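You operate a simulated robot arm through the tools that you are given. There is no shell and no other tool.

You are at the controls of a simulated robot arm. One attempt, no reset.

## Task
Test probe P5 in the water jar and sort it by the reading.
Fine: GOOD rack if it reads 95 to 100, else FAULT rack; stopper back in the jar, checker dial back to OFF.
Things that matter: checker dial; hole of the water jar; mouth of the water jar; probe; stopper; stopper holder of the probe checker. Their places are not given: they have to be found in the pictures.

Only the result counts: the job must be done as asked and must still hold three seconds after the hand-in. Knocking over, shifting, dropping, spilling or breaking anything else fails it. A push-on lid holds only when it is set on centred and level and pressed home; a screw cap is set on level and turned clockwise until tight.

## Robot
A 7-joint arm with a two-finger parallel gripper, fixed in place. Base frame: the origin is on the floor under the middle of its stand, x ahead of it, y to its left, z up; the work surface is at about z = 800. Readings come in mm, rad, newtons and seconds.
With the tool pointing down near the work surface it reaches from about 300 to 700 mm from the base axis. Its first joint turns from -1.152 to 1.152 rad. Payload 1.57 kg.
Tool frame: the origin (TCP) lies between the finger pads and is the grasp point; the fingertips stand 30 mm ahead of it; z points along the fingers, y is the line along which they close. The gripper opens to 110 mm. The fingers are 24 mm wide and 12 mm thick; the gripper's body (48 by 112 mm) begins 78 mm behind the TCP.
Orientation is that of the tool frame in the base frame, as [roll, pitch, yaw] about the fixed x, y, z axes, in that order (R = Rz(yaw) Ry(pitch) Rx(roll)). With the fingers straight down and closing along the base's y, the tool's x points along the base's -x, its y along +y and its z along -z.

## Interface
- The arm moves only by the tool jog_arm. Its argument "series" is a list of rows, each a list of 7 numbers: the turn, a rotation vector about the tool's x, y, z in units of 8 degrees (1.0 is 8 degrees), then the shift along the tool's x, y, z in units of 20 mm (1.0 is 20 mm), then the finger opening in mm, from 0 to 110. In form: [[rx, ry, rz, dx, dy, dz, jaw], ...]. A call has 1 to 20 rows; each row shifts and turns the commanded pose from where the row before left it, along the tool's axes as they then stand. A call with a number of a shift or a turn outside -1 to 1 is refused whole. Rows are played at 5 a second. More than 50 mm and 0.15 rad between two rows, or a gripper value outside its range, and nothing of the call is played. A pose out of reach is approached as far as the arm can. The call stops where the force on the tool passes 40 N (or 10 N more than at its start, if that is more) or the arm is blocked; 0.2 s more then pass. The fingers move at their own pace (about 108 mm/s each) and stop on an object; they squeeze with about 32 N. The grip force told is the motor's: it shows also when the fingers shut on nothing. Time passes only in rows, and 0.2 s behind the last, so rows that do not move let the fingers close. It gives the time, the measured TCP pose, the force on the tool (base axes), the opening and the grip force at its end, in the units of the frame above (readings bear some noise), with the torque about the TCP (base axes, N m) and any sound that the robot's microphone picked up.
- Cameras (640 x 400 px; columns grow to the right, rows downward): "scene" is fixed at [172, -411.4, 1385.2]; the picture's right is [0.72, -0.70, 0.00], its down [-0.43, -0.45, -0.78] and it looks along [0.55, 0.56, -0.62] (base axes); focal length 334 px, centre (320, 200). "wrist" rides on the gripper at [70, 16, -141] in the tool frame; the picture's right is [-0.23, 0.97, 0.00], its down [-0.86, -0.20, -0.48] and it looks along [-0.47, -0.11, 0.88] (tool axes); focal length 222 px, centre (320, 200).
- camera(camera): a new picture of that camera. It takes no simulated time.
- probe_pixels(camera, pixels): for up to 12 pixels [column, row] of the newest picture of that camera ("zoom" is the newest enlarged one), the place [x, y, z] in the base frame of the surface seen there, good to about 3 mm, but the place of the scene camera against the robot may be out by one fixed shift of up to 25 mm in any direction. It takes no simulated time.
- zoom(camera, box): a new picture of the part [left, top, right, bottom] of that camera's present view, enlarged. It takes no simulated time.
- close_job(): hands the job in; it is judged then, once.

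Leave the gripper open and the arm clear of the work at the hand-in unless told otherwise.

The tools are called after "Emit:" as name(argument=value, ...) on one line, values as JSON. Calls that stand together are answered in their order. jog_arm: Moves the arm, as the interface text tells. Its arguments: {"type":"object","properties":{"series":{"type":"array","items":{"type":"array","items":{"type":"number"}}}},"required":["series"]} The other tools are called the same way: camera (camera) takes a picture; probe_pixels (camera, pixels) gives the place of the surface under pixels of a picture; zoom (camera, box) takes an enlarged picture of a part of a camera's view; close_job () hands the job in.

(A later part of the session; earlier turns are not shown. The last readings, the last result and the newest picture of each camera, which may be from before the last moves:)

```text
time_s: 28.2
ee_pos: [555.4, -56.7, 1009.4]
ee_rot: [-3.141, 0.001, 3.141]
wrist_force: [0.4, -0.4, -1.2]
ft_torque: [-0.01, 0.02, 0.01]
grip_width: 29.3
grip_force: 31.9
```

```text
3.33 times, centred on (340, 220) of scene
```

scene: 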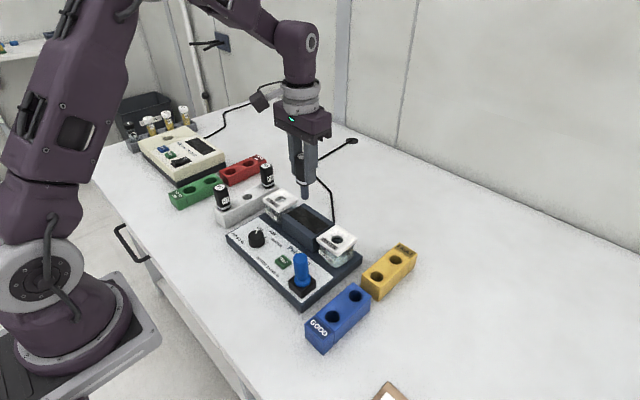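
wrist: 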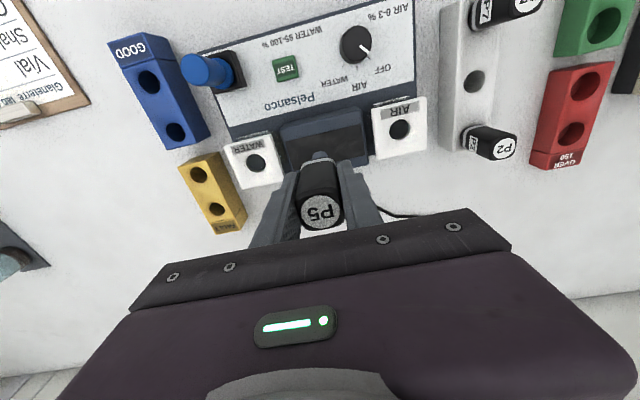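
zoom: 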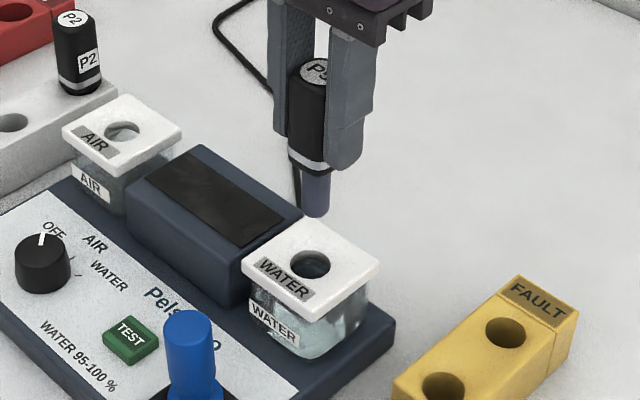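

In the scene view the stem tip hangs slightly right of the hole's axis. I enlarge that more to measure the offset.

Emit:
zoom(camera="scene", box=[310, 180, 370, 250])

Emit:
jog_arm(series=[[0, 0, 0, 0, 0, 0, 10]])

```text
5.71 times, centred on (340, 215) of scene
```

zoom: 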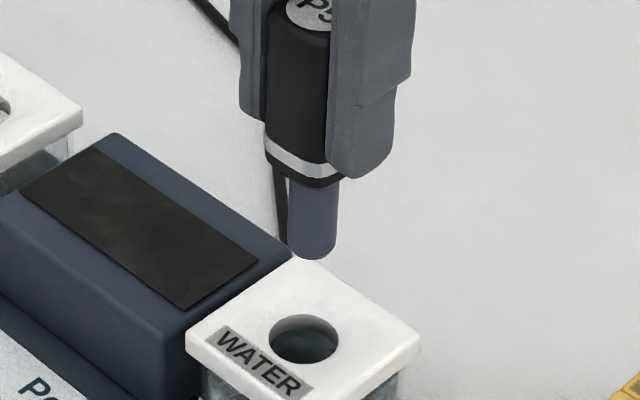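

```text
time_s: 28.6
ee_pos: [554.8, -59.0, 1009.0]
ee_rot: [3.14, 0.002, 3.141]
wrist_force: [0.0, 0.8, -0.8]
ft_torque: [-0.01, 0.05, -0.04]
grip_width: 29.4
grip_force: 32.0
```

Stem ≈ 18 mm, hole ≈ 26 mm; the offset is about 1.5 mm. I correct by (-0.8,+0.6) mm and lower 30 mm, then check.

Emit:
jog_arm(series=[[0, 0, 0, 0.04, 0.03, 0.3, 10], [0, 0, 0, 0, 0, 0.4, 10], [0, 0, 0, 0, 0, 0.4, 10], [0, 0, 0, 0, 0, 0.4, 10], [0, 0, 0, 0, 0, 0, 10]])

Emit:
zoom(camera="scene", box=[310, 180, 370, 250])

Emit:
zoom(camera="wrist", box=[270, 100, 390, 240])

```text
time_s: 29.8
ee_pos: [552.9, -57.3, 979.0]
ee_rot: [3.141, 0.001, -3.141]
wrist_force: [0.2, 0.6, -1.0]
ft_torque: [-0.03, 0.0, -0.03]
grip_width: 29.4
grip_force: 32.8
```

```text
5.71 times, centred on (340, 215) of scene
```

zoom: 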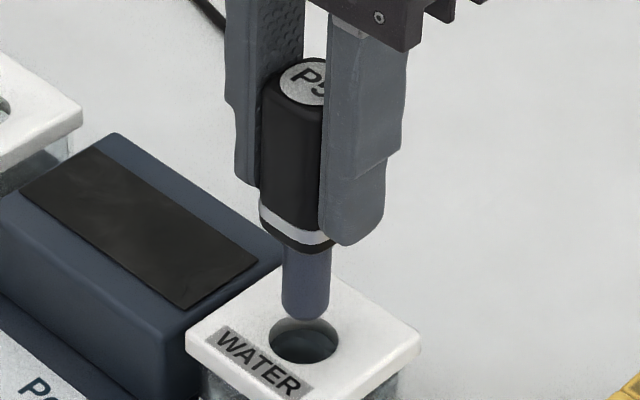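

```text
2.86 times, centred on (330, 170) of wrist
```

zoom: 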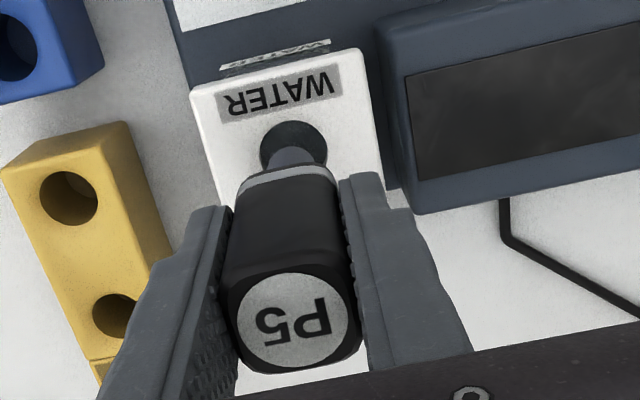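

The stem tip lines up with the hole. I lower 18 mm more, so the tip enters.

Emit:
jog_arm(series=[[0, 0, 0, 0, 0, 0.3, 10], [0, 0, 0, 0, 0, 0.3, 10], [0, 0, 0, 0, 0, 0.3, 10], [0, 0, 0, 0, 0, 0, 10]])

Emit:
zoom(camera="scene", box=[310, 180, 370, 250])

Emit:
zoom(camera="wrist", box=[270, 100, 390, 240])

```text
time_s: 30.8
ee_pos: [553.9, -57.0, 961.1]
ee_rot: [-3.14, 0.0, 3.141]
wrist_force: [-0.3, 0.7, -0.6]
ft_torque: [0.01, 0.01, -0.03]
grip_width: 29.2
grip_force: 32.5
```

```text
5.71 times, centred on (340, 215) of scene
```

zoom: 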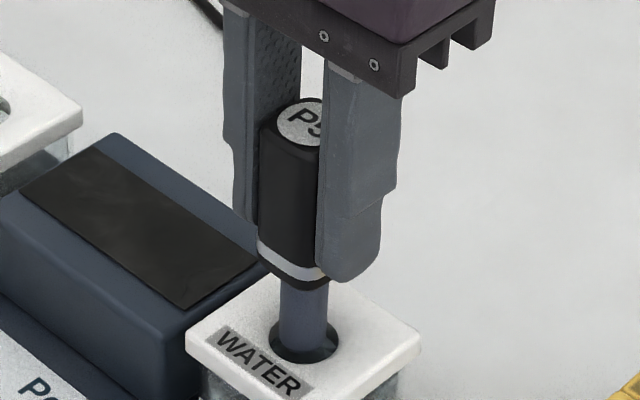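

```text
2.86 times, centred on (330, 170) of wrist
```

zoom: 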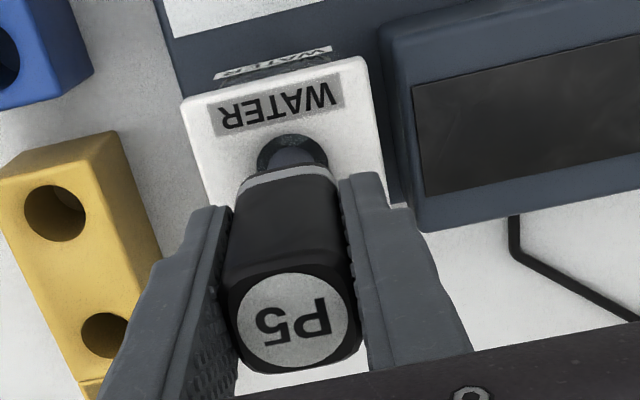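

The stem is in the hole and centred. I lower 32 mm further, then feel for the seat.

Emit:
jog_arm(series=[[0, 0, 0, 0, 0, 0.4, 10], [0, 0, 0, 0, 0, 0.4, 10], [0, 0, 0, 0, 0, 0.4, 10], [0, 0, 0, 0, 0, 0.4, 10], [0, 0, 0, 0, 0, 0.1, 10], [0, 0, 0, 0, 0, 0.1, 10], [0, 0, 0, 0, 0, 0, 10]])

Emit:
zoom(camera="scene", box=[310, 180, 370, 250])

```text
time_s: 32.4
ee_pos: [553.3, -56.7, 924.9]
ee_rot: [-3.141, 0.0, 3.14]
wrist_force: [0.1, -0.8, 0.0]
ft_torque: [-0.01, -0.03, 0.03]
grip_width: 29.2
grip_force: 31.8
```

```text
5.71 times, centred on (340, 215) of scene
```

zoom: 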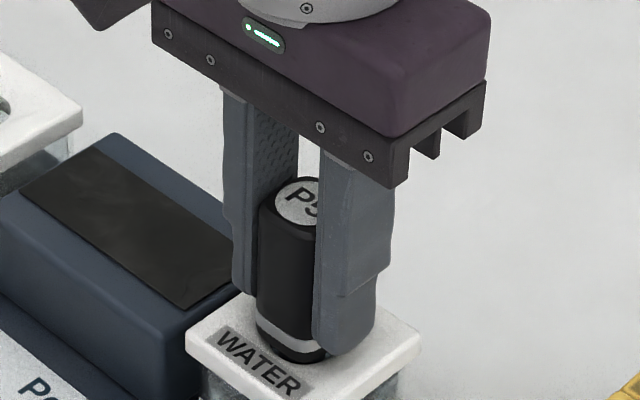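

Emit:
jog_arm(series=[[0, 0, 0, 0, 0, 0.05, 10], [0, 0, 0, 0, 0, 0.05, 10], [0, 0, 0, 0, 0, 0, 10]])

```text
time_s: 33.2
ee_pos: [553.8, -57.5, 924.1]
ee_rot: [-3.141, 0.002, 3.141]
wrist_force: [-2.9, 1.8, 28.1]
ft_torque: [0.2, 0.25, 0.02]
grip_width: 29.4
grip_force: 32.1
```

28 N: the probe body rests on the lid. I ease up 1 mm, open to 60 and rise.

Emit:
jog_arm(series=[[0, 0, 0, 0, 0, -0.05, 10], [0, 0, 0, 0, 0, 0, 40], [0, 0, 0, 0, 0, 0, 56], [0, 0, 0, 0, 0, 0, 56], [0, 0, 0, 0, 0, -0.8, 56], [0, 0, 0, 0, 0, -1, 56], [0, 0, 0, 0, 0, -1, 56], [0, 0, 0, 0, 0, -1, 56], [0, 0, 0, 0, 0, 0, 56]])

Emit:
camera(camera="wrist")

Emit:
zoom(camera="scene", box=[230, 160, 390, 300])

```text
time_s: 35.2
ee_pos: [554.1, -57.2, 999.7]
ee_rot: [-3.141, 0.001, 3.141]
wrist_force: [-0.9, 0.0, -0.1]
ft_torque: [-0.01, -0.01, 0.0]
grip_width: 56.1
grip_force: 0.1
```

```text
taken
```

wrist: 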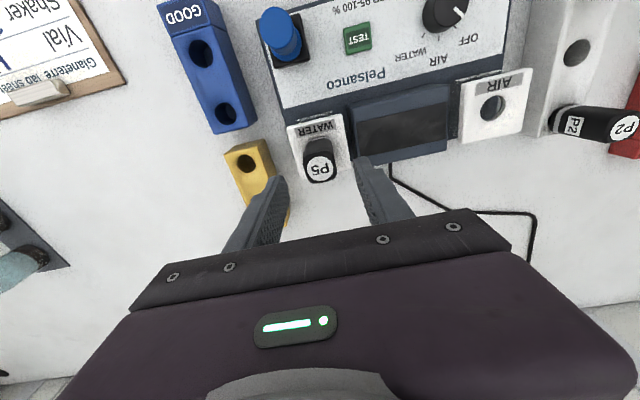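

```text
2.86 times, centred on (310, 230) of scene
```

zoom: 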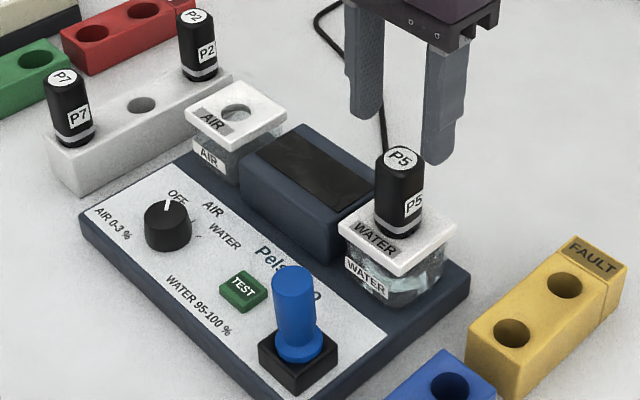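

P5 stands in the water jar. Now the dial: I move over to it at about (445,102), then down to TCP z ≈ 970 for a good look.

Emit:
jog_arm(series=[[0, 0, 0, 0.675, 0.99, -0.1, 56], [0, 0, 0, 0.675, 0.99, -0.1, 56], [0, 0, 0, 0.675, 0.99, 0, 56], [0, 0, 0, 0.675, 0.99, 0, 56], [0, 0, 0, 0.675, 0.99, 0, 56], [0, 0, 0, 0.675, 0.99, 0, 56], [0, 0, 0, 0.675, 0.99, 0.5, 56], [0, 0, 0, 0.675, 0.99, 0.5, 56], [0, 0, 0, 0, 0, 0.7, 56], [0, 0, 0, 0, 0, 0, 56]])

Emit:
camera(camera="wrist")

Emit:
zoom(camera="wrist", box=[270, 110, 370, 200])

```text
time_s: 37.4
ee_pos: [445.2, 101.6, 969.4]
ee_rot: [-3.141, 0.0, -3.14]
wrist_force: [-0.4, 0.2, 0.3]
ft_torque: [-0.03, -0.02, 0.0]
grip_width: 56.3
grip_force: 0.2
```

```text
taken
```

wrist: 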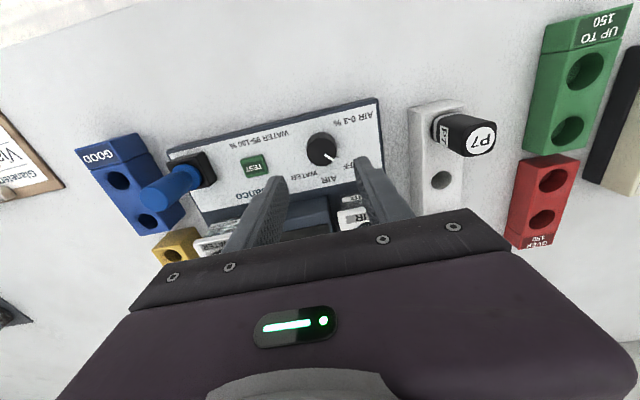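

```text
4.44 times, centred on (320, 155) of wrist
```

zoom: 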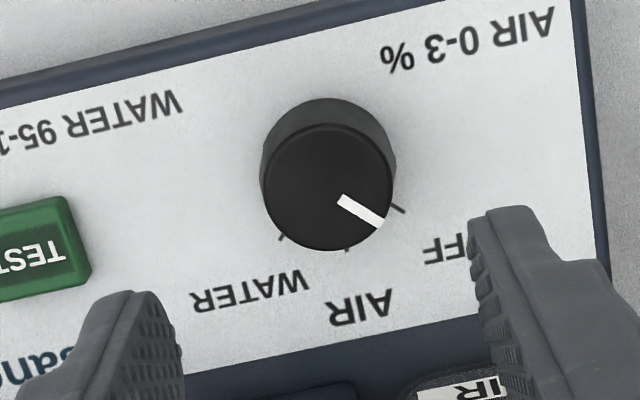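

The three ticks are visible: OFF (397,208), AIR (347,250), WATER (282,237). I probe knob rim, pointer and ticks.

Emit:
probe_pixels(camera="zoom", pixels=[[268, 185], [388, 185], [327, 130], [327, 243], [327, 187], [345, 201], [380, 221], [400, 210], [347, 252], [280, 239], [327, 100], [35, 250]])

```text
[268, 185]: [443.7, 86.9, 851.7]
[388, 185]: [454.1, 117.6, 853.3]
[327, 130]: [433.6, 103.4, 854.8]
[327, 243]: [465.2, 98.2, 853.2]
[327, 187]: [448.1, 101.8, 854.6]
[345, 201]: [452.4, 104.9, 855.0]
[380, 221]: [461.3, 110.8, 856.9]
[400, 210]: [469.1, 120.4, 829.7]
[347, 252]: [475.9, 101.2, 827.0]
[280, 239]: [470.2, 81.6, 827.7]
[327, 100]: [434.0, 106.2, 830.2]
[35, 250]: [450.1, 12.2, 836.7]
```

Knob centre ≈ (449.3,101.5); OFF at +44°, AIR 0°, WATER −44° → a clockwise turn (from above) of about 90°. I check where the display housing begins, so the fingers clear it.

Emit:
probe_pixels(camera="wrist", pixels=[[290, 203], [310, 200], [325, 195], [310, 215], [300, 225], [345, 192], [355, 200], [350, 215]])

Emit:
zoom(camera="wrist", box=[270, 160, 390, 240])

```text
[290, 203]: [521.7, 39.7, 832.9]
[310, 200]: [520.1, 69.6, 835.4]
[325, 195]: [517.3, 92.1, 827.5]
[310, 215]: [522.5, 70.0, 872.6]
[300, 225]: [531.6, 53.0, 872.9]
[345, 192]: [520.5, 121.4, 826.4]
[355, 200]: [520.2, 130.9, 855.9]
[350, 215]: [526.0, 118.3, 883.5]
```

```text
5.00 times, centred on (330, 200) of wrist
```

zoom: 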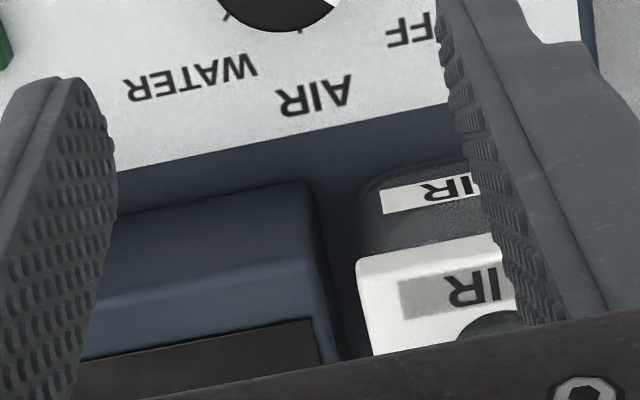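

The housing front is at x≈520, so the fingers (reaching x≈484) are clear. I centre over the dial and turn the hand −45° about its axis first.

Emit:
jog_arm(series=[[0, 0, 0, -0.21, 0, 0, 56], [0, 0, -0.93, 0, 0, 0, 56], [0, 0, -0.93, 0, 0, 0, 56], [0, 0, -0.93, 0, 0, 0, 56], [0, 0, -0.93, 0, 0, 0, 56], [0, 0, -0.93, 0, 0, 0, 56], [0, 0, -0.93, 0, 0, 0, 56], [0, 0, 0, 0, 0, 0, 56]])

Emit:
camera(camera="wrist")

Emit:
zoom(camera="scene", box=[190, 140, 350, 280])

```text
time_s: 39.2
ee_pos: [449.8, 100.4, 969.9]
ee_rot: [-3.14, 0.001, -2.361]
wrist_force: [-0.5, 0.0, 0.6]
ft_torque: [0.01, 0.0, -0.03]
grip_width: 56.1
grip_force: 0.0
```

```text
taken
```

wrist: 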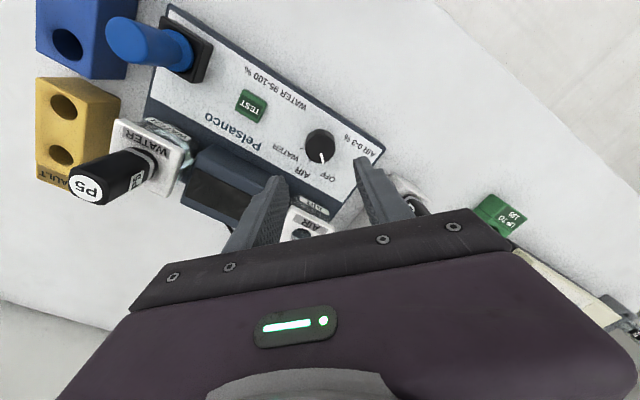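

```text
2.86 times, centred on (270, 210) of scene
```

zoom: 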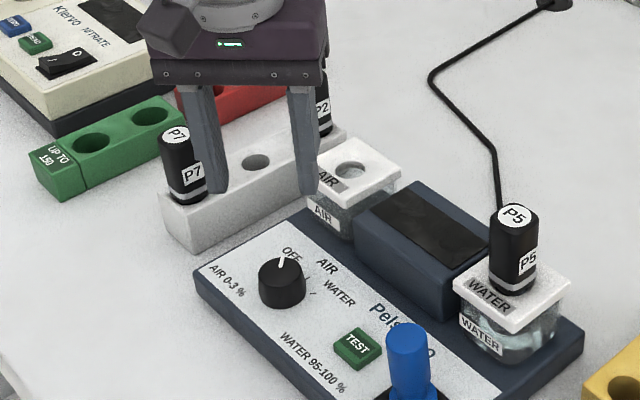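

Turned by 45°. The knob is at wrist (320,148); I check its centre once more.

Emit:
zoom(camera="wrist", box=[280, 110, 370, 190])

```text
5.00 times, centred on (325, 150) of wrist
```

zoom: 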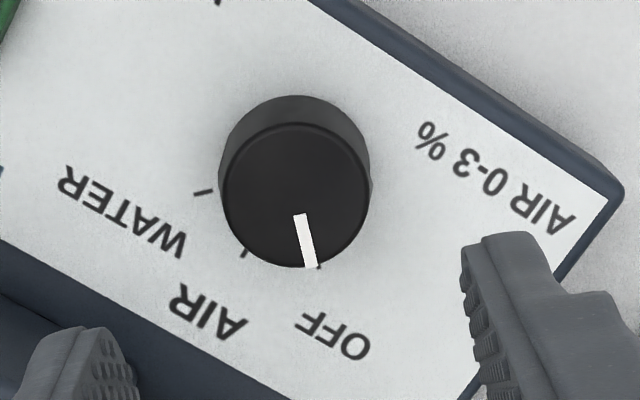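

Emit:
probe_pixels(camera="zoom", pixels=[[226, 195], [365, 195], [297, 128], [297, 262], [297, 195], [300, 215], [311, 262], [319, 268], [245, 254], [203, 192]])

```text
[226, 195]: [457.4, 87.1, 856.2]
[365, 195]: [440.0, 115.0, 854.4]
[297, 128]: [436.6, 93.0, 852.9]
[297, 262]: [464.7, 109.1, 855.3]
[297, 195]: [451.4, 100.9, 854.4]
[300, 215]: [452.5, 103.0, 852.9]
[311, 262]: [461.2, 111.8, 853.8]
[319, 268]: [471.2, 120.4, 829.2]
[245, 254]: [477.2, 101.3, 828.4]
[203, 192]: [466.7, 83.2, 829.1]
```

Centre ≈ (449.6,101.1); the hand is right over it. I descend to TCP z ≈ 866 (tips about 6 mm over the panel) with jaw 56.

Emit:
jog_arm(series=[[0, 0, 0, 0, 0, 0.95, 56], [0, 0, 0, 0, 0, 0.95, 56], [0, 0, 0, 0, 0, 0.95, 56], [0, 0, 0, 0, 0, 0.95, 56], [0, 0, 0, 0, 0, 0.95, 56], [0, 0, 0, 0, 0, 0.5, 56], [0, 0, 0, 0, 0, 0, 56]])

Emit:
camera(camera="wrist")

Emit:
zoom(camera="scene", box=[190, 160, 350, 300])

```text
time_s: 40.8
ee_pos: [449.8, 100.8, 866.2]
ee_rot: [-3.141, 0.0, -2.363]
wrist_force: [0.5, -0.4, -0.2]
ft_torque: [0.0, 0.01, 0.0]
grip_width: 55.9
grip_force: 0.1
```

```text
taken
```

wrist: 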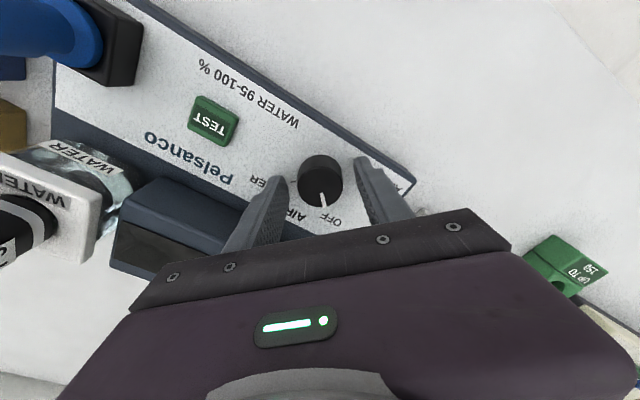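

```text
2.86 times, centred on (270, 230) of scene
```

zoom: 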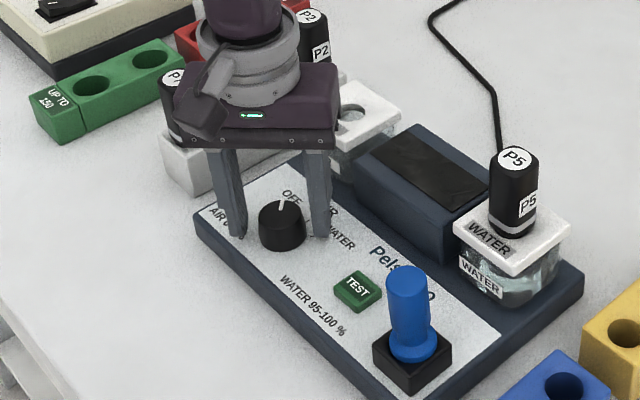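

The fingers straddle the knob. I close on it.

Emit:
jog_arm(series=[[0, 0, 0, 0, 0, 0, 40], [0, 0, 0, 0, 0, 0, 20], [0, 0, 0, 0, 0, 0, 20], [0, 0, 0, 0, 0, 0, 20], [0, 0, 0, 0, 0, 0, 20]])

```text
time_s: 42.0
ee_pos: [450.1, 101.1, 866.0]
ee_rot: [3.141, -0.001, -2.365]
wrist_force: [4.0, -4.1, -5.7]
ft_torque: [-0.07, -0.2, 0.03]
grip_width: 36.7
grip_force: 43.2
```

Gripped at 36.7 mm. I turn clockwise (from above) by about 45° first and watch torque and sounds.

Emit:
jog_arm(series=[[0, 0, 0.94, 0, 0, 0, 20], [0, 0, 0.94, 0, 0, 0, 20], [0, 0, 0.94, 0, 0, 0, 20], [0, 0, 0.94, 0, 0, 0, 20], [0, 0, 0.94, 0, 0, 0, 20], [0, 0, 0.94, 0, 0, 0, 20], [0, 0, 0, 0, 0, 0, 20]])

Emit:
camera(camera="wrist")

Emit:
zoom(camera="scene", box=[190, 160, 350, 300])

```text
time_s: 43.6
ee_pos: [449.2, 101.6, 865.4]
ee_rot: [-3.141, 0.001, 3.133]
wrist_force: [-6.3, 11.8, -0.1]
ft_torque: [0.44, -0.24, 0.04]
grip_width: 36.7
grip_force: 42.8
```

```text
taken
```

wrist: 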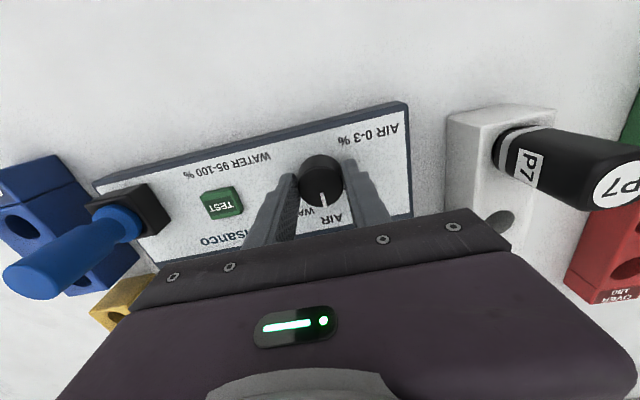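

```text
2.86 times, centred on (270, 230) of scene
```

zoom: 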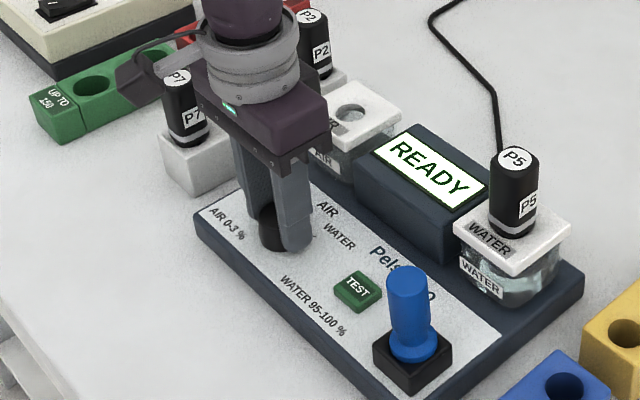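

The display now shows READY and the pointer is at AIR. I continue another 45° to WATER.

Emit:
jog_arm(series=[[0, 0, 0.94, 0, 0, 0, 20], [0, 0, 0.94, 0, 0, 0, 20], [0, 0, 0.94, 0, 0, 0, 20], [0, 0, 0.94, 0, 0, 0, 20], [0, 0, 0.94, 0, 0, 0, 20], [0, 0, 0.94, 0, 0, 0, 20], [0, 0, 0, 0, 0, 0, 20]])

Emit:
camera(camera="wrist")

Emit:
zoom(camera="scene", box=[190, 160, 350, 300])

```text
time_s: 45.2
ee_pos: [449.4, 102.6, 865.5]
ee_rot: [3.14, -0.001, 2.346]
wrist_force: [0.9, 30.8, -7.3]
ft_torque: [1.14, 0.06, 0.23]
grip_width: 36.9
grip_force: 43.1
```

```text
taken
```

wrist: 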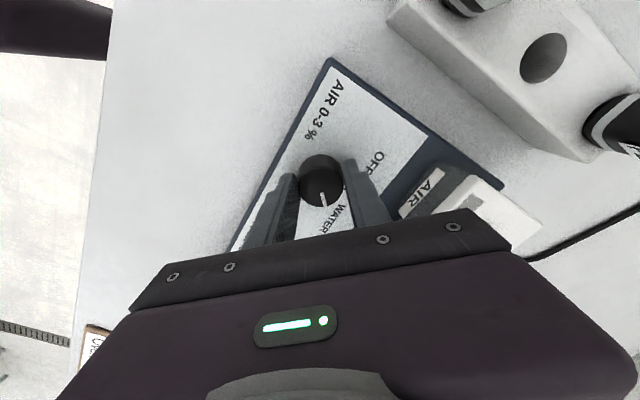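

```text
2.86 times, centred on (270, 230) of scene
```

zoom: 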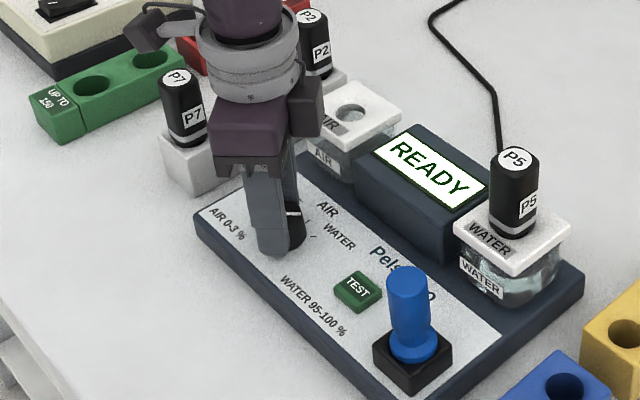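

The dial is near WATER; a side force of about 31 N shows the grip is ~1 mm off axis. I open the fingers to release and look.

Emit:
jog_arm(series=[[0, 0, 0, 0, 0, 0, 56], [0, 0, 0, 0, 0, 0, 56], [0, 0, 0, 0, 0, 0, 56]])

Emit:
zoom(camera="wrist", box=[270, 110, 390, 230])

Emit:
zoom(camera="scene", box=[190, 160, 350, 300])

```text
time_s: 46.0
ee_pos: [450.0, 100.1, 865.6]
ee_rot: [-3.141, -0.001, 2.345]
wrist_force: [-0.2, 0.5, 0.7]
ft_torque: [0.0, 0.01, 0.02]
grip_width: 55.8
grip_force: 0.1
```

```text
3.33 times, centred on (330, 170) of wrist
```

zoom: 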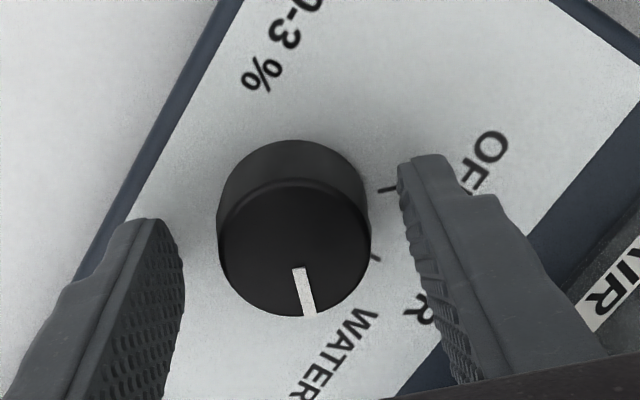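

```text
2.86 times, centred on (270, 230) of scene
```

zoom: 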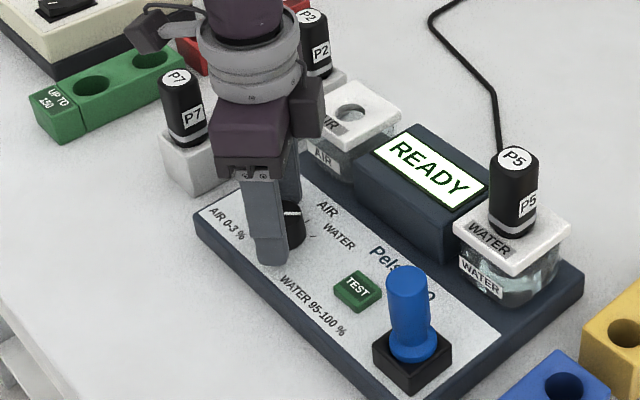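

Released. I rise 95 mm and turn the hand back to straight, then check the pointer.

Emit:
jog_arm(series=[[0, 0, 0, 0, 0, -0.8, 56], [0, 0, 0, 0, 0, -1, 56], [0, 0, 0, 0, 0, -1, 56], [0, 0, 0, 0, 0, -1, 56], [0, 0, 0, 0, 0, -1, 56], [0, 0, 0, 0, 0, -0.45, 56], [0, 0, -0.95, 0, 0, 0, 56], [0, 0, -0.95, 0, 0, 0, 56], [0, 0, -0.95, 0, 0, 0, 56], [0, 0, -0.95, 0, 0, 0, 56], [0, 0, -0.95, 0, 0, 0, 56], [0, 0, -0.95, 0, 0, 0, 56], [0, 0, 0, 0, 0, 0, 56]])

Emit:
camera(camera="wrist")

Emit:
zoom(camera="wrist", box=[270, 110, 370, 200])

Emit:
zoom(camera="scene", box=[190, 160, 350, 300])

```text
time_s: 48.8
ee_pos: [450.4, 100.8, 970.9]
ee_rot: [3.14, 0.001, -3.141]
wrist_force: [0.1, 0.2, -0.3]
ft_torque: [0.01, 0.01, 0.03]
grip_width: 55.6
grip_force: 0.1
```

```text
taken
```

wrist: 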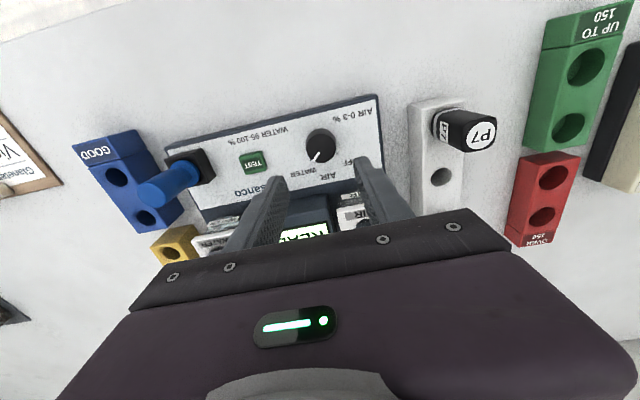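

```text
4.44 times, centred on (320, 155) of wrist
```

zoom: 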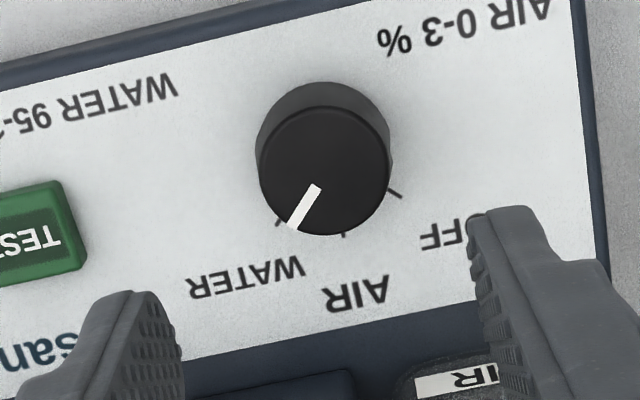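

```text
2.86 times, centred on (270, 230) of scene
```

zoom: 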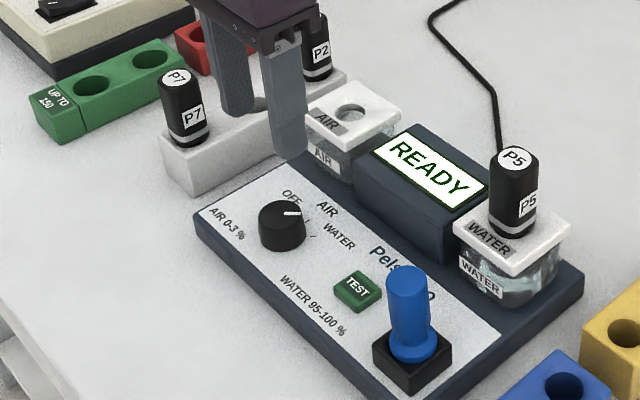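

The pointer now points toward the WATER tick. I probe its direction.

Emit:
probe_pixels(camera="wrist", pixels=[[319.4, 152.2], [314.4, 160.4], [320.6, 150], [310.5, 159.8], [325, 163], [336.5, 154]])

Emit:
zoom(camera="wrist", box=[300, 130, 345, 170])

```text
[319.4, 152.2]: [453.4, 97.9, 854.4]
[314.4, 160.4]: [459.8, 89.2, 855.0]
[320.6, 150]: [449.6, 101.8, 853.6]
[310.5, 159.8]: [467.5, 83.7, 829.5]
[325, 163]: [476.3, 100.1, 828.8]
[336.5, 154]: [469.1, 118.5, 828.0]
```

```text
10.00 times, centred on (322, 150) of wrist
```

zoom: 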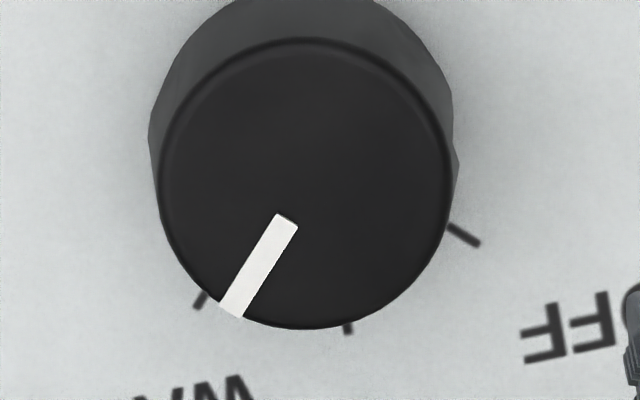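

The dial stands at WATER. Next the TEST button at wrist (250,162); I measure it exactly.

Emit:
zoom(camera="wrist", box=[230, 140, 280, 185])

```text
8.89 times, centred on (255, 162) of wrist
```

zoom: 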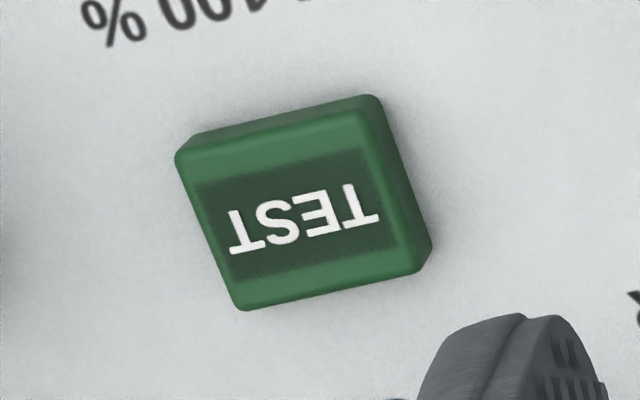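

Emit:
probe_pixels(camera="zoom", pixels=[[185, 160], [370, 110], [245, 300], [415, 265], [300, 215], [210, 220], [395, 190], [275, 140], [330, 285], [150, 250]])

```text
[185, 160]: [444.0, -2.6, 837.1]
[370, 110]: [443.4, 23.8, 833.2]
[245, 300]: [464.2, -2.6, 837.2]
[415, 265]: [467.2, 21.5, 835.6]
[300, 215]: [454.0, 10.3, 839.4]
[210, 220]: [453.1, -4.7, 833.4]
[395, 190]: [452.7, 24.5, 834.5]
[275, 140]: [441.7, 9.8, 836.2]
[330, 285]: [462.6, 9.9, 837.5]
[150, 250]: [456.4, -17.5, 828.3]
```

Button centre ≈ (453.3,10.3), top z ≈ 837.5. I close the fingers, move above it and lower to TCP z ≈ 880.

Emit:
jog_arm(series=[[0, 0, 0, -0.041, -0.912, 0, 30], [0, 0, 0, -0.041, -0.912, 0, 10], [0, 0, 0, -0.041, -0.912, 0, 0], [0, 0, 0, -0.041, -0.912, 0, 0], [0, 0, 0, -0.041, -0.912, 0, 0], [0, 0, 0, 0, 0, 0.9, 0], [0, 0, 0, 0, 0, 0.9, 0], [0, 0, 0, 0, 0, 0.9, 0], [0, 0, 0, 0, 0, 0.9, 0], [0, 0, 0, 0, 0, 0.9, 0], [0, 0, 0, 0, 0, 0, 0]])

Emit:
camera(camera="wrist")

Emit:
zoom(camera="scene", box=[220, 180, 360, 300])

```text
time_s: 51.2
ee_pos: [455.9, 9.5, 880.3]
ee_rot: [-3.141, 0.001, -3.142]
wrist_force: [-0.1, 0.2, -0.1]
ft_torque: [-0.04, 0.0, 0.01]
grip_width: 0.2
grip_force: 21.2
```

```text
taken
```

wrist: 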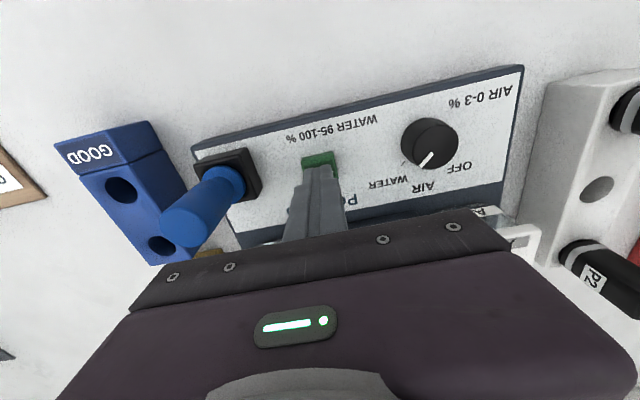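

```text
3.33 times, centred on (290, 240) of scene
```

zoom: 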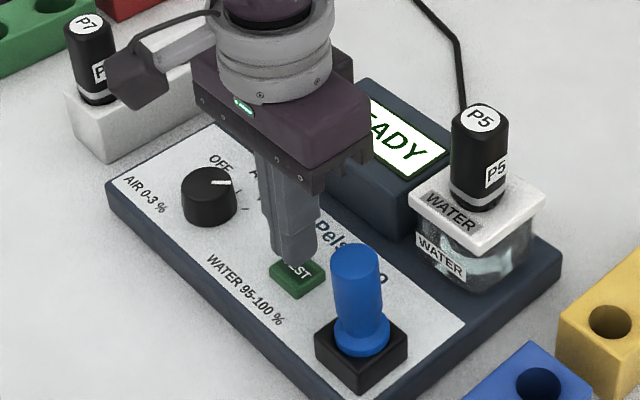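

The fingertips are over the button. I lower 10 mm, then press in 1 mm steps.

Emit:
jog_arm(series=[[0, 0, 0, 0.05, 0, 0.25, 0], [0, 0, 0, 0, 0, 0.25, 0], [0, 0, 0, 0, 0, 0.1, 0], [0, 0, 0, 0, 0, 0, 0]])

Emit:
zoom(camera="scene", box=[220, 180, 360, 300])

Emit:
zoom(camera="wrist", box=[270, 110, 370, 200])

```text
time_s: 52.2
ee_pos: [454.1, 9.8, 867.3]
ee_rot: [3.139, 0.0, 3.142]
wrist_force: [0.3, -0.6, 0.8]
ft_torque: [0.01, 0.0, -0.01]
grip_width: 0.0
grip_force: 21.2
```

```text
3.33 times, centred on (290, 240) of scene
```

zoom: 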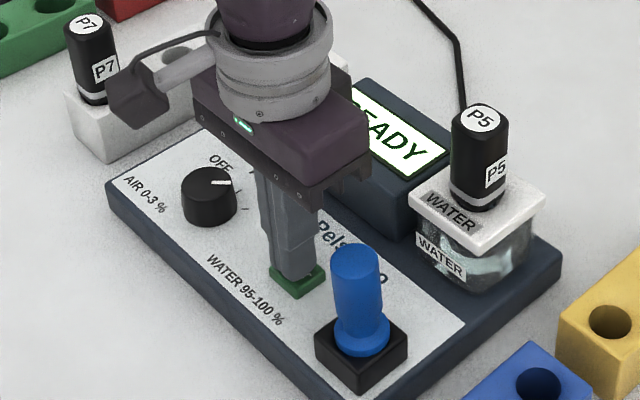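

```text
4.44 times, centred on (320, 155) of wrist
```

zoom: 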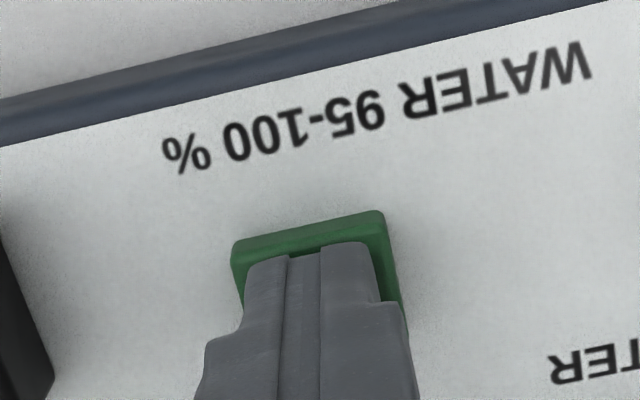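

No contact yet at z 867. I press on in 1 mm steps.

Emit:
jog_arm(series=[[0, 0, 0, 0, 0, 0.05, 0], [0, 0, 0, 0, 0, 0.05, 0], [0, 0, 0, 0, 0, 0.05, 0], [0, 0, 0, 0, 0, 0, 0]])

Emit:
zoom(camera="scene", box=[220, 180, 360, 300])

```text
time_s: 53.2
ee_pos: [452.3, 11.0, 865.6]
ee_rot: [-3.141, 0.0, 3.14]
wrist_force: [0.5, -0.2, 1.2]
ft_torque: [0.03, -0.05, -0.02]
grip_width: 0.0
grip_force: 21.3
heard: click
```

```text
3.33 times, centred on (290, 240) of scene
```

zoom: 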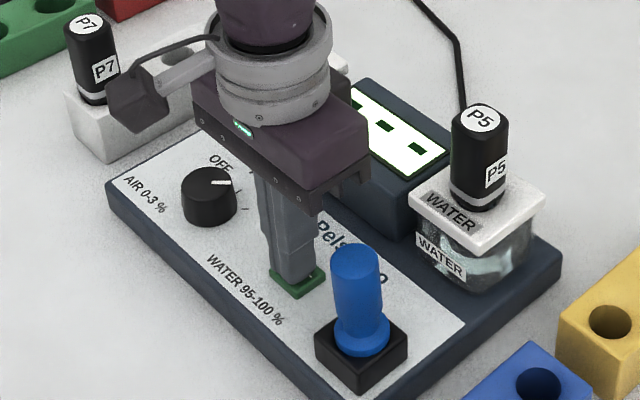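

A click was heard and the display shows dashes: measuring. I rise off the button and wait for the reading.

Emit:
jog_arm(series=[[0, 0, 0, 0, 0, -0.5, 0], [0, 0, 0, 0, 0, -0.9, 0], [0, 0, 0, 0, 0, -1, 0], [0, 0, 0, 0, 0, -1, 0], [0, 0, 0, 0, 0, -1, 0], [0, 0, 0, 0, 0, -1, 0], [0, 0, 0, 0, 0, 0, 0], [0, 0, 0, 0, 0, 0, 0], [0, 0, 0, 0, 0, 0, 0]])

Emit:
camera(camera="wrist")

Emit:
zoom(camera="scene", box=[220, 180, 360, 300])

```text
time_s: 55.2
ee_pos: [453.0, 9.6, 973.8]
ee_rot: [-3.141, 0.0, 3.141]
wrist_force: [-1.6, -0.3, -0.8]
ft_torque: [0.02, -0.01, 0.0]
grip_width: 0.0
grip_force: 21.4
```

```text
taken
```

wrist: 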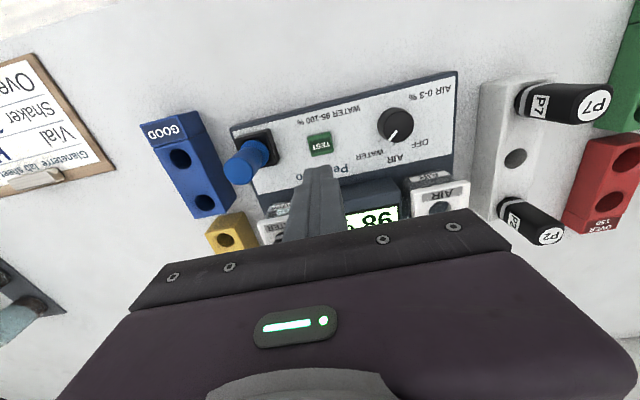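

```text
3.33 times, centred on (290, 240) of scene
```

zoom: 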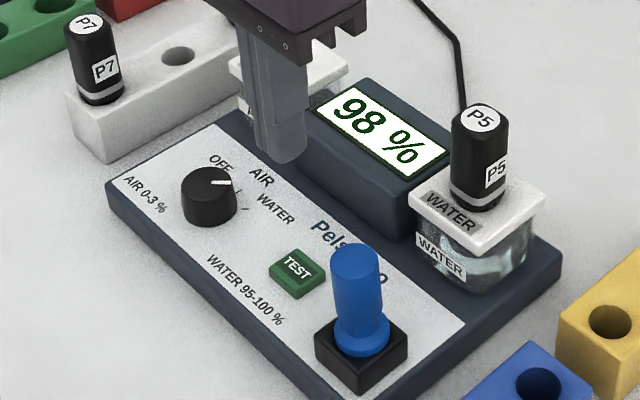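

The display reads 98 %. I enlarge it and let a second pass to be sure the reading holds.

Emit:
jog_arm(series=[[0, 0, 0, 0, 0, 0, 0], [0, 0, 0, 0, 0, 0, 0], [0, 0, 0, 0, 0, 0, 0], [0, 0, 0, 0, 0, 0, 0], [0, 0, 0, 0, 0, 0, 0]])

Emit:
zoom(camera="scene", box=[240, 190, 340, 260])

```text
time_s: 56.4
ee_pos: [452.8, 10.0, 973.8]
ee_rot: [-3.141, -0.001, 3.141]
wrist_force: [0.1, 0.4, -0.3]
ft_torque: [0.02, 0.02, 0.0]
grip_width: 0.0
grip_force: 21.8
```

```text
5.71 times, centred on (290, 225) of scene
```

zoom: 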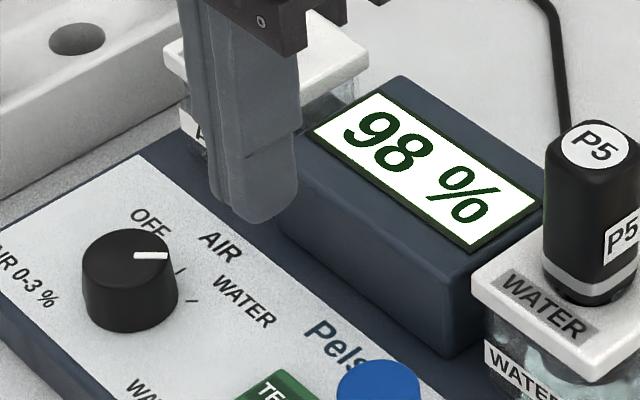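

98 % is steady, so P5 goes in the GOOD rack. As the hand is near the dial, I turn it back to OFF first: move over the knob, open to 56 and turn the hand +45°.

Emit:
jog_arm(series=[[0, 0, 0, 0.026, 0.917, 0, 20], [0, 0, 0, 0.026, 0.917, 0, 40], [0, 0, 0, 0.026, 0.917, 0, 56], [0, 0, 0, 0.026, 0.917, 0, 56], [0, 0, 0, 0.026, 0.917, 0, 56], [0, 0, 0.94, 0, 0, 0, 56], [0, 0, 0.94, 0, 0, 0, 56], [0, 0, 0.94, 0, 0, 0, 56], [0, 0, 0.94, 0, 0, 0, 56], [0, 0, 0.94, 0, 0, 0, 56], [0, 0, 0.94, 0, 0, 0, 56], [0, 0, 0, 0, 0, 0, 56]])

Emit:
camera(camera="wrist")

Emit:
zoom(camera="wrist", box=[270, 110, 370, 200])

```text
time_s: 59.0
ee_pos: [450.8, 101.2, 972.6]
ee_rot: [-3.141, 0.002, 2.354]
wrist_force: [-0.2, 0.8, -0.5]
ft_torque: [-0.02, -0.03, -0.01]
grip_width: 56.1
grip_force: 0.0
```

```text
taken
```

wrist: 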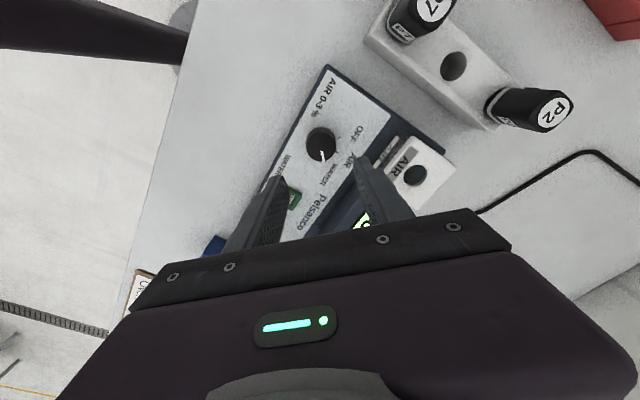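

```text
4.44 times, centred on (320, 155) of wrist
```

zoom: 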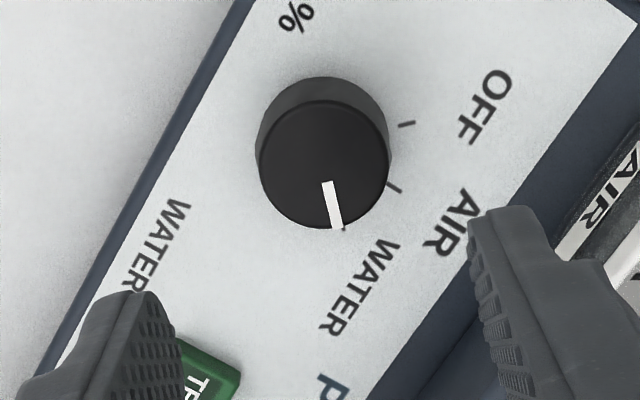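

The pointer sits exactly on WATER here. I probe the rim to centre.

Emit:
probe_pixels(camera="zoom", pixels=[[263, 165], [385, 165], [323, 108], [323, 222], [323, 165], [330, 185], [337, 222], [263, 175], [385, 155], [300, 112], [345, 220]])

```text
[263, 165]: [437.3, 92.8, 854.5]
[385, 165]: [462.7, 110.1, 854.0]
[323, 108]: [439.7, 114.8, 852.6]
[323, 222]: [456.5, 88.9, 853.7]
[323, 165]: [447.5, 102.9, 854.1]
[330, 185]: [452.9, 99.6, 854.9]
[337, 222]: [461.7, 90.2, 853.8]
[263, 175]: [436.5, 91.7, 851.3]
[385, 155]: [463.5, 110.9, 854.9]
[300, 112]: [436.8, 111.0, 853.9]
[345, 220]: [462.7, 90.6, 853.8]
```

Centre ≈ (450,101.5), the hand is on it. I descend 107 mm and close on the knob.

Emit:
jog_arm(series=[[0, 0, 0, 0, 0, 0.95, 56], [0, 0, 0, 0, 0, 0.95, 56], [0, 0, 0, 0, 0, 0.95, 56], [0, 0, 0, 0, 0, 0.95, 56], [0, 0, 0, 0, 0, 0.95, 56], [0, 0, 0, 0, 0, 0.6, 56], [0, 0, 0, 0, 0, 0, 56], [0, 0, 0, 0, 0, 0, 40], [0, 0, 0, 0, 0, 0, 20], [0, 0, 0, 0, 0, 0, 20], [0, 0, 0, 0, 0, 0, 20]])

Emit:
zoom(camera="scene", box=[190, 160, 350, 300])

```text
time_s: 61.4
ee_pos: [450.8, 102.1, 865.5]
ee_rot: [3.139, -0.002, 2.354]
wrist_force: [7.6, 9.2, -12.5]
ft_torque: [0.2, -0.48, -0.02]
grip_width: 36.7
grip_force: 42.8
```

```text
2.86 times, centred on (270, 230) of scene
```

zoom: 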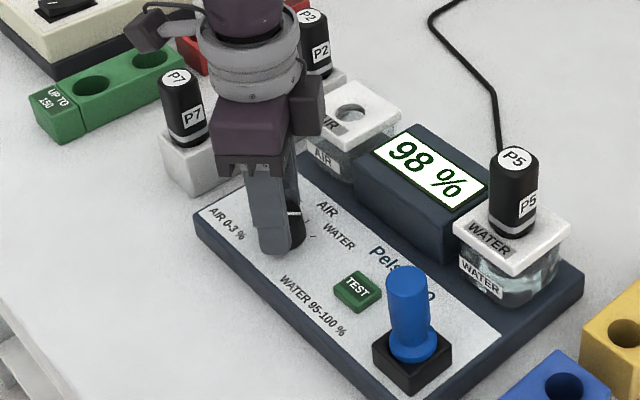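

Gripped. I ease the hand 0.5 mm along its closing axis to relieve the side force, then turn counter-clockwise 45° to start.

Emit:
jog_arm(series=[[0, 0, 0, 0, 0.025, 0, 20], [0, 0, -0.94, 0, 0, 0, 20], [0, 0, -0.94, 0, 0, 0, 20], [0, 0, -0.94, 0, 0, 0, 20], [0, 0, -0.94, 0, 0, 0, 20], [0, 0, -0.94, 0, 0, 0, 20], [0, 0, -0.94, 0, 0, 0, 20], [0, 0, 0, 0, 0, 0, 20]])

```text
time_s: 63.2
ee_pos: [450.7, 101.2, 864.9]
ee_rot: [-3.141, 0.001, -3.14]
wrist_force: [9.8, 2.8, -12.9]
ft_torque: [0.06, -0.38, -0.03]
grip_width: 36.7
grip_force: 42.7
```

Half way with low forces. I turn the remaining 45°.

Emit:
jog_arm(series=[[0, 0, -0.94, 0, 0, 0, 20], [0, 0, -0.94, 0, 0, 0, 20], [0, 0, -0.94, 0, 0, 0, 20], [0, 0, -0.94, 0, 0, 0, 20], [0, 0, -0.94, 0, 0, 0, 20], [0, 0, -0.94, 0, 0, 0, 20], [0, 0, 0, 0, 0, 0, 20]])

Emit:
zoom(camera="scene", box=[190, 160, 350, 300])

Emit:
zoom(camera="wrist", box=[270, 110, 390, 230])

```text
time_s: 64.8
ee_pos: [450.1, 102.7, 865.8]
ee_rot: [3.14, -0.001, -2.353]
wrist_force: [6.9, -0.4, 1.9]
ft_torque: [-0.23, 0.11, -0.22]
grip_width: 36.8
grip_force: 43.4
```

```text
2.86 times, centred on (270, 230) of scene
```

zoom: 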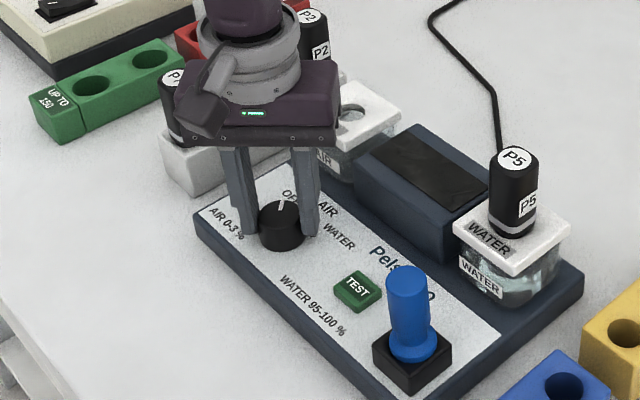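

```text
3.33 times, centred on (330, 170) of wrist
```

zoom: 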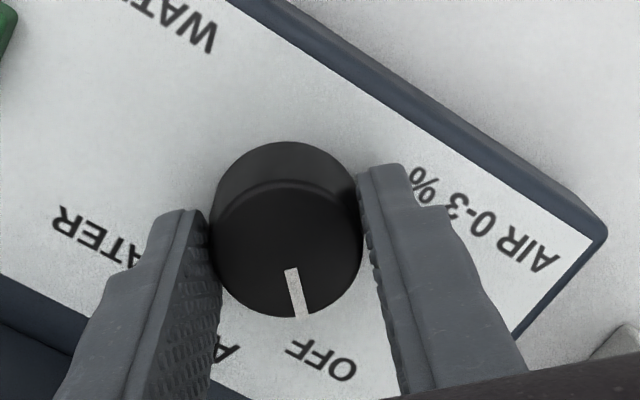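

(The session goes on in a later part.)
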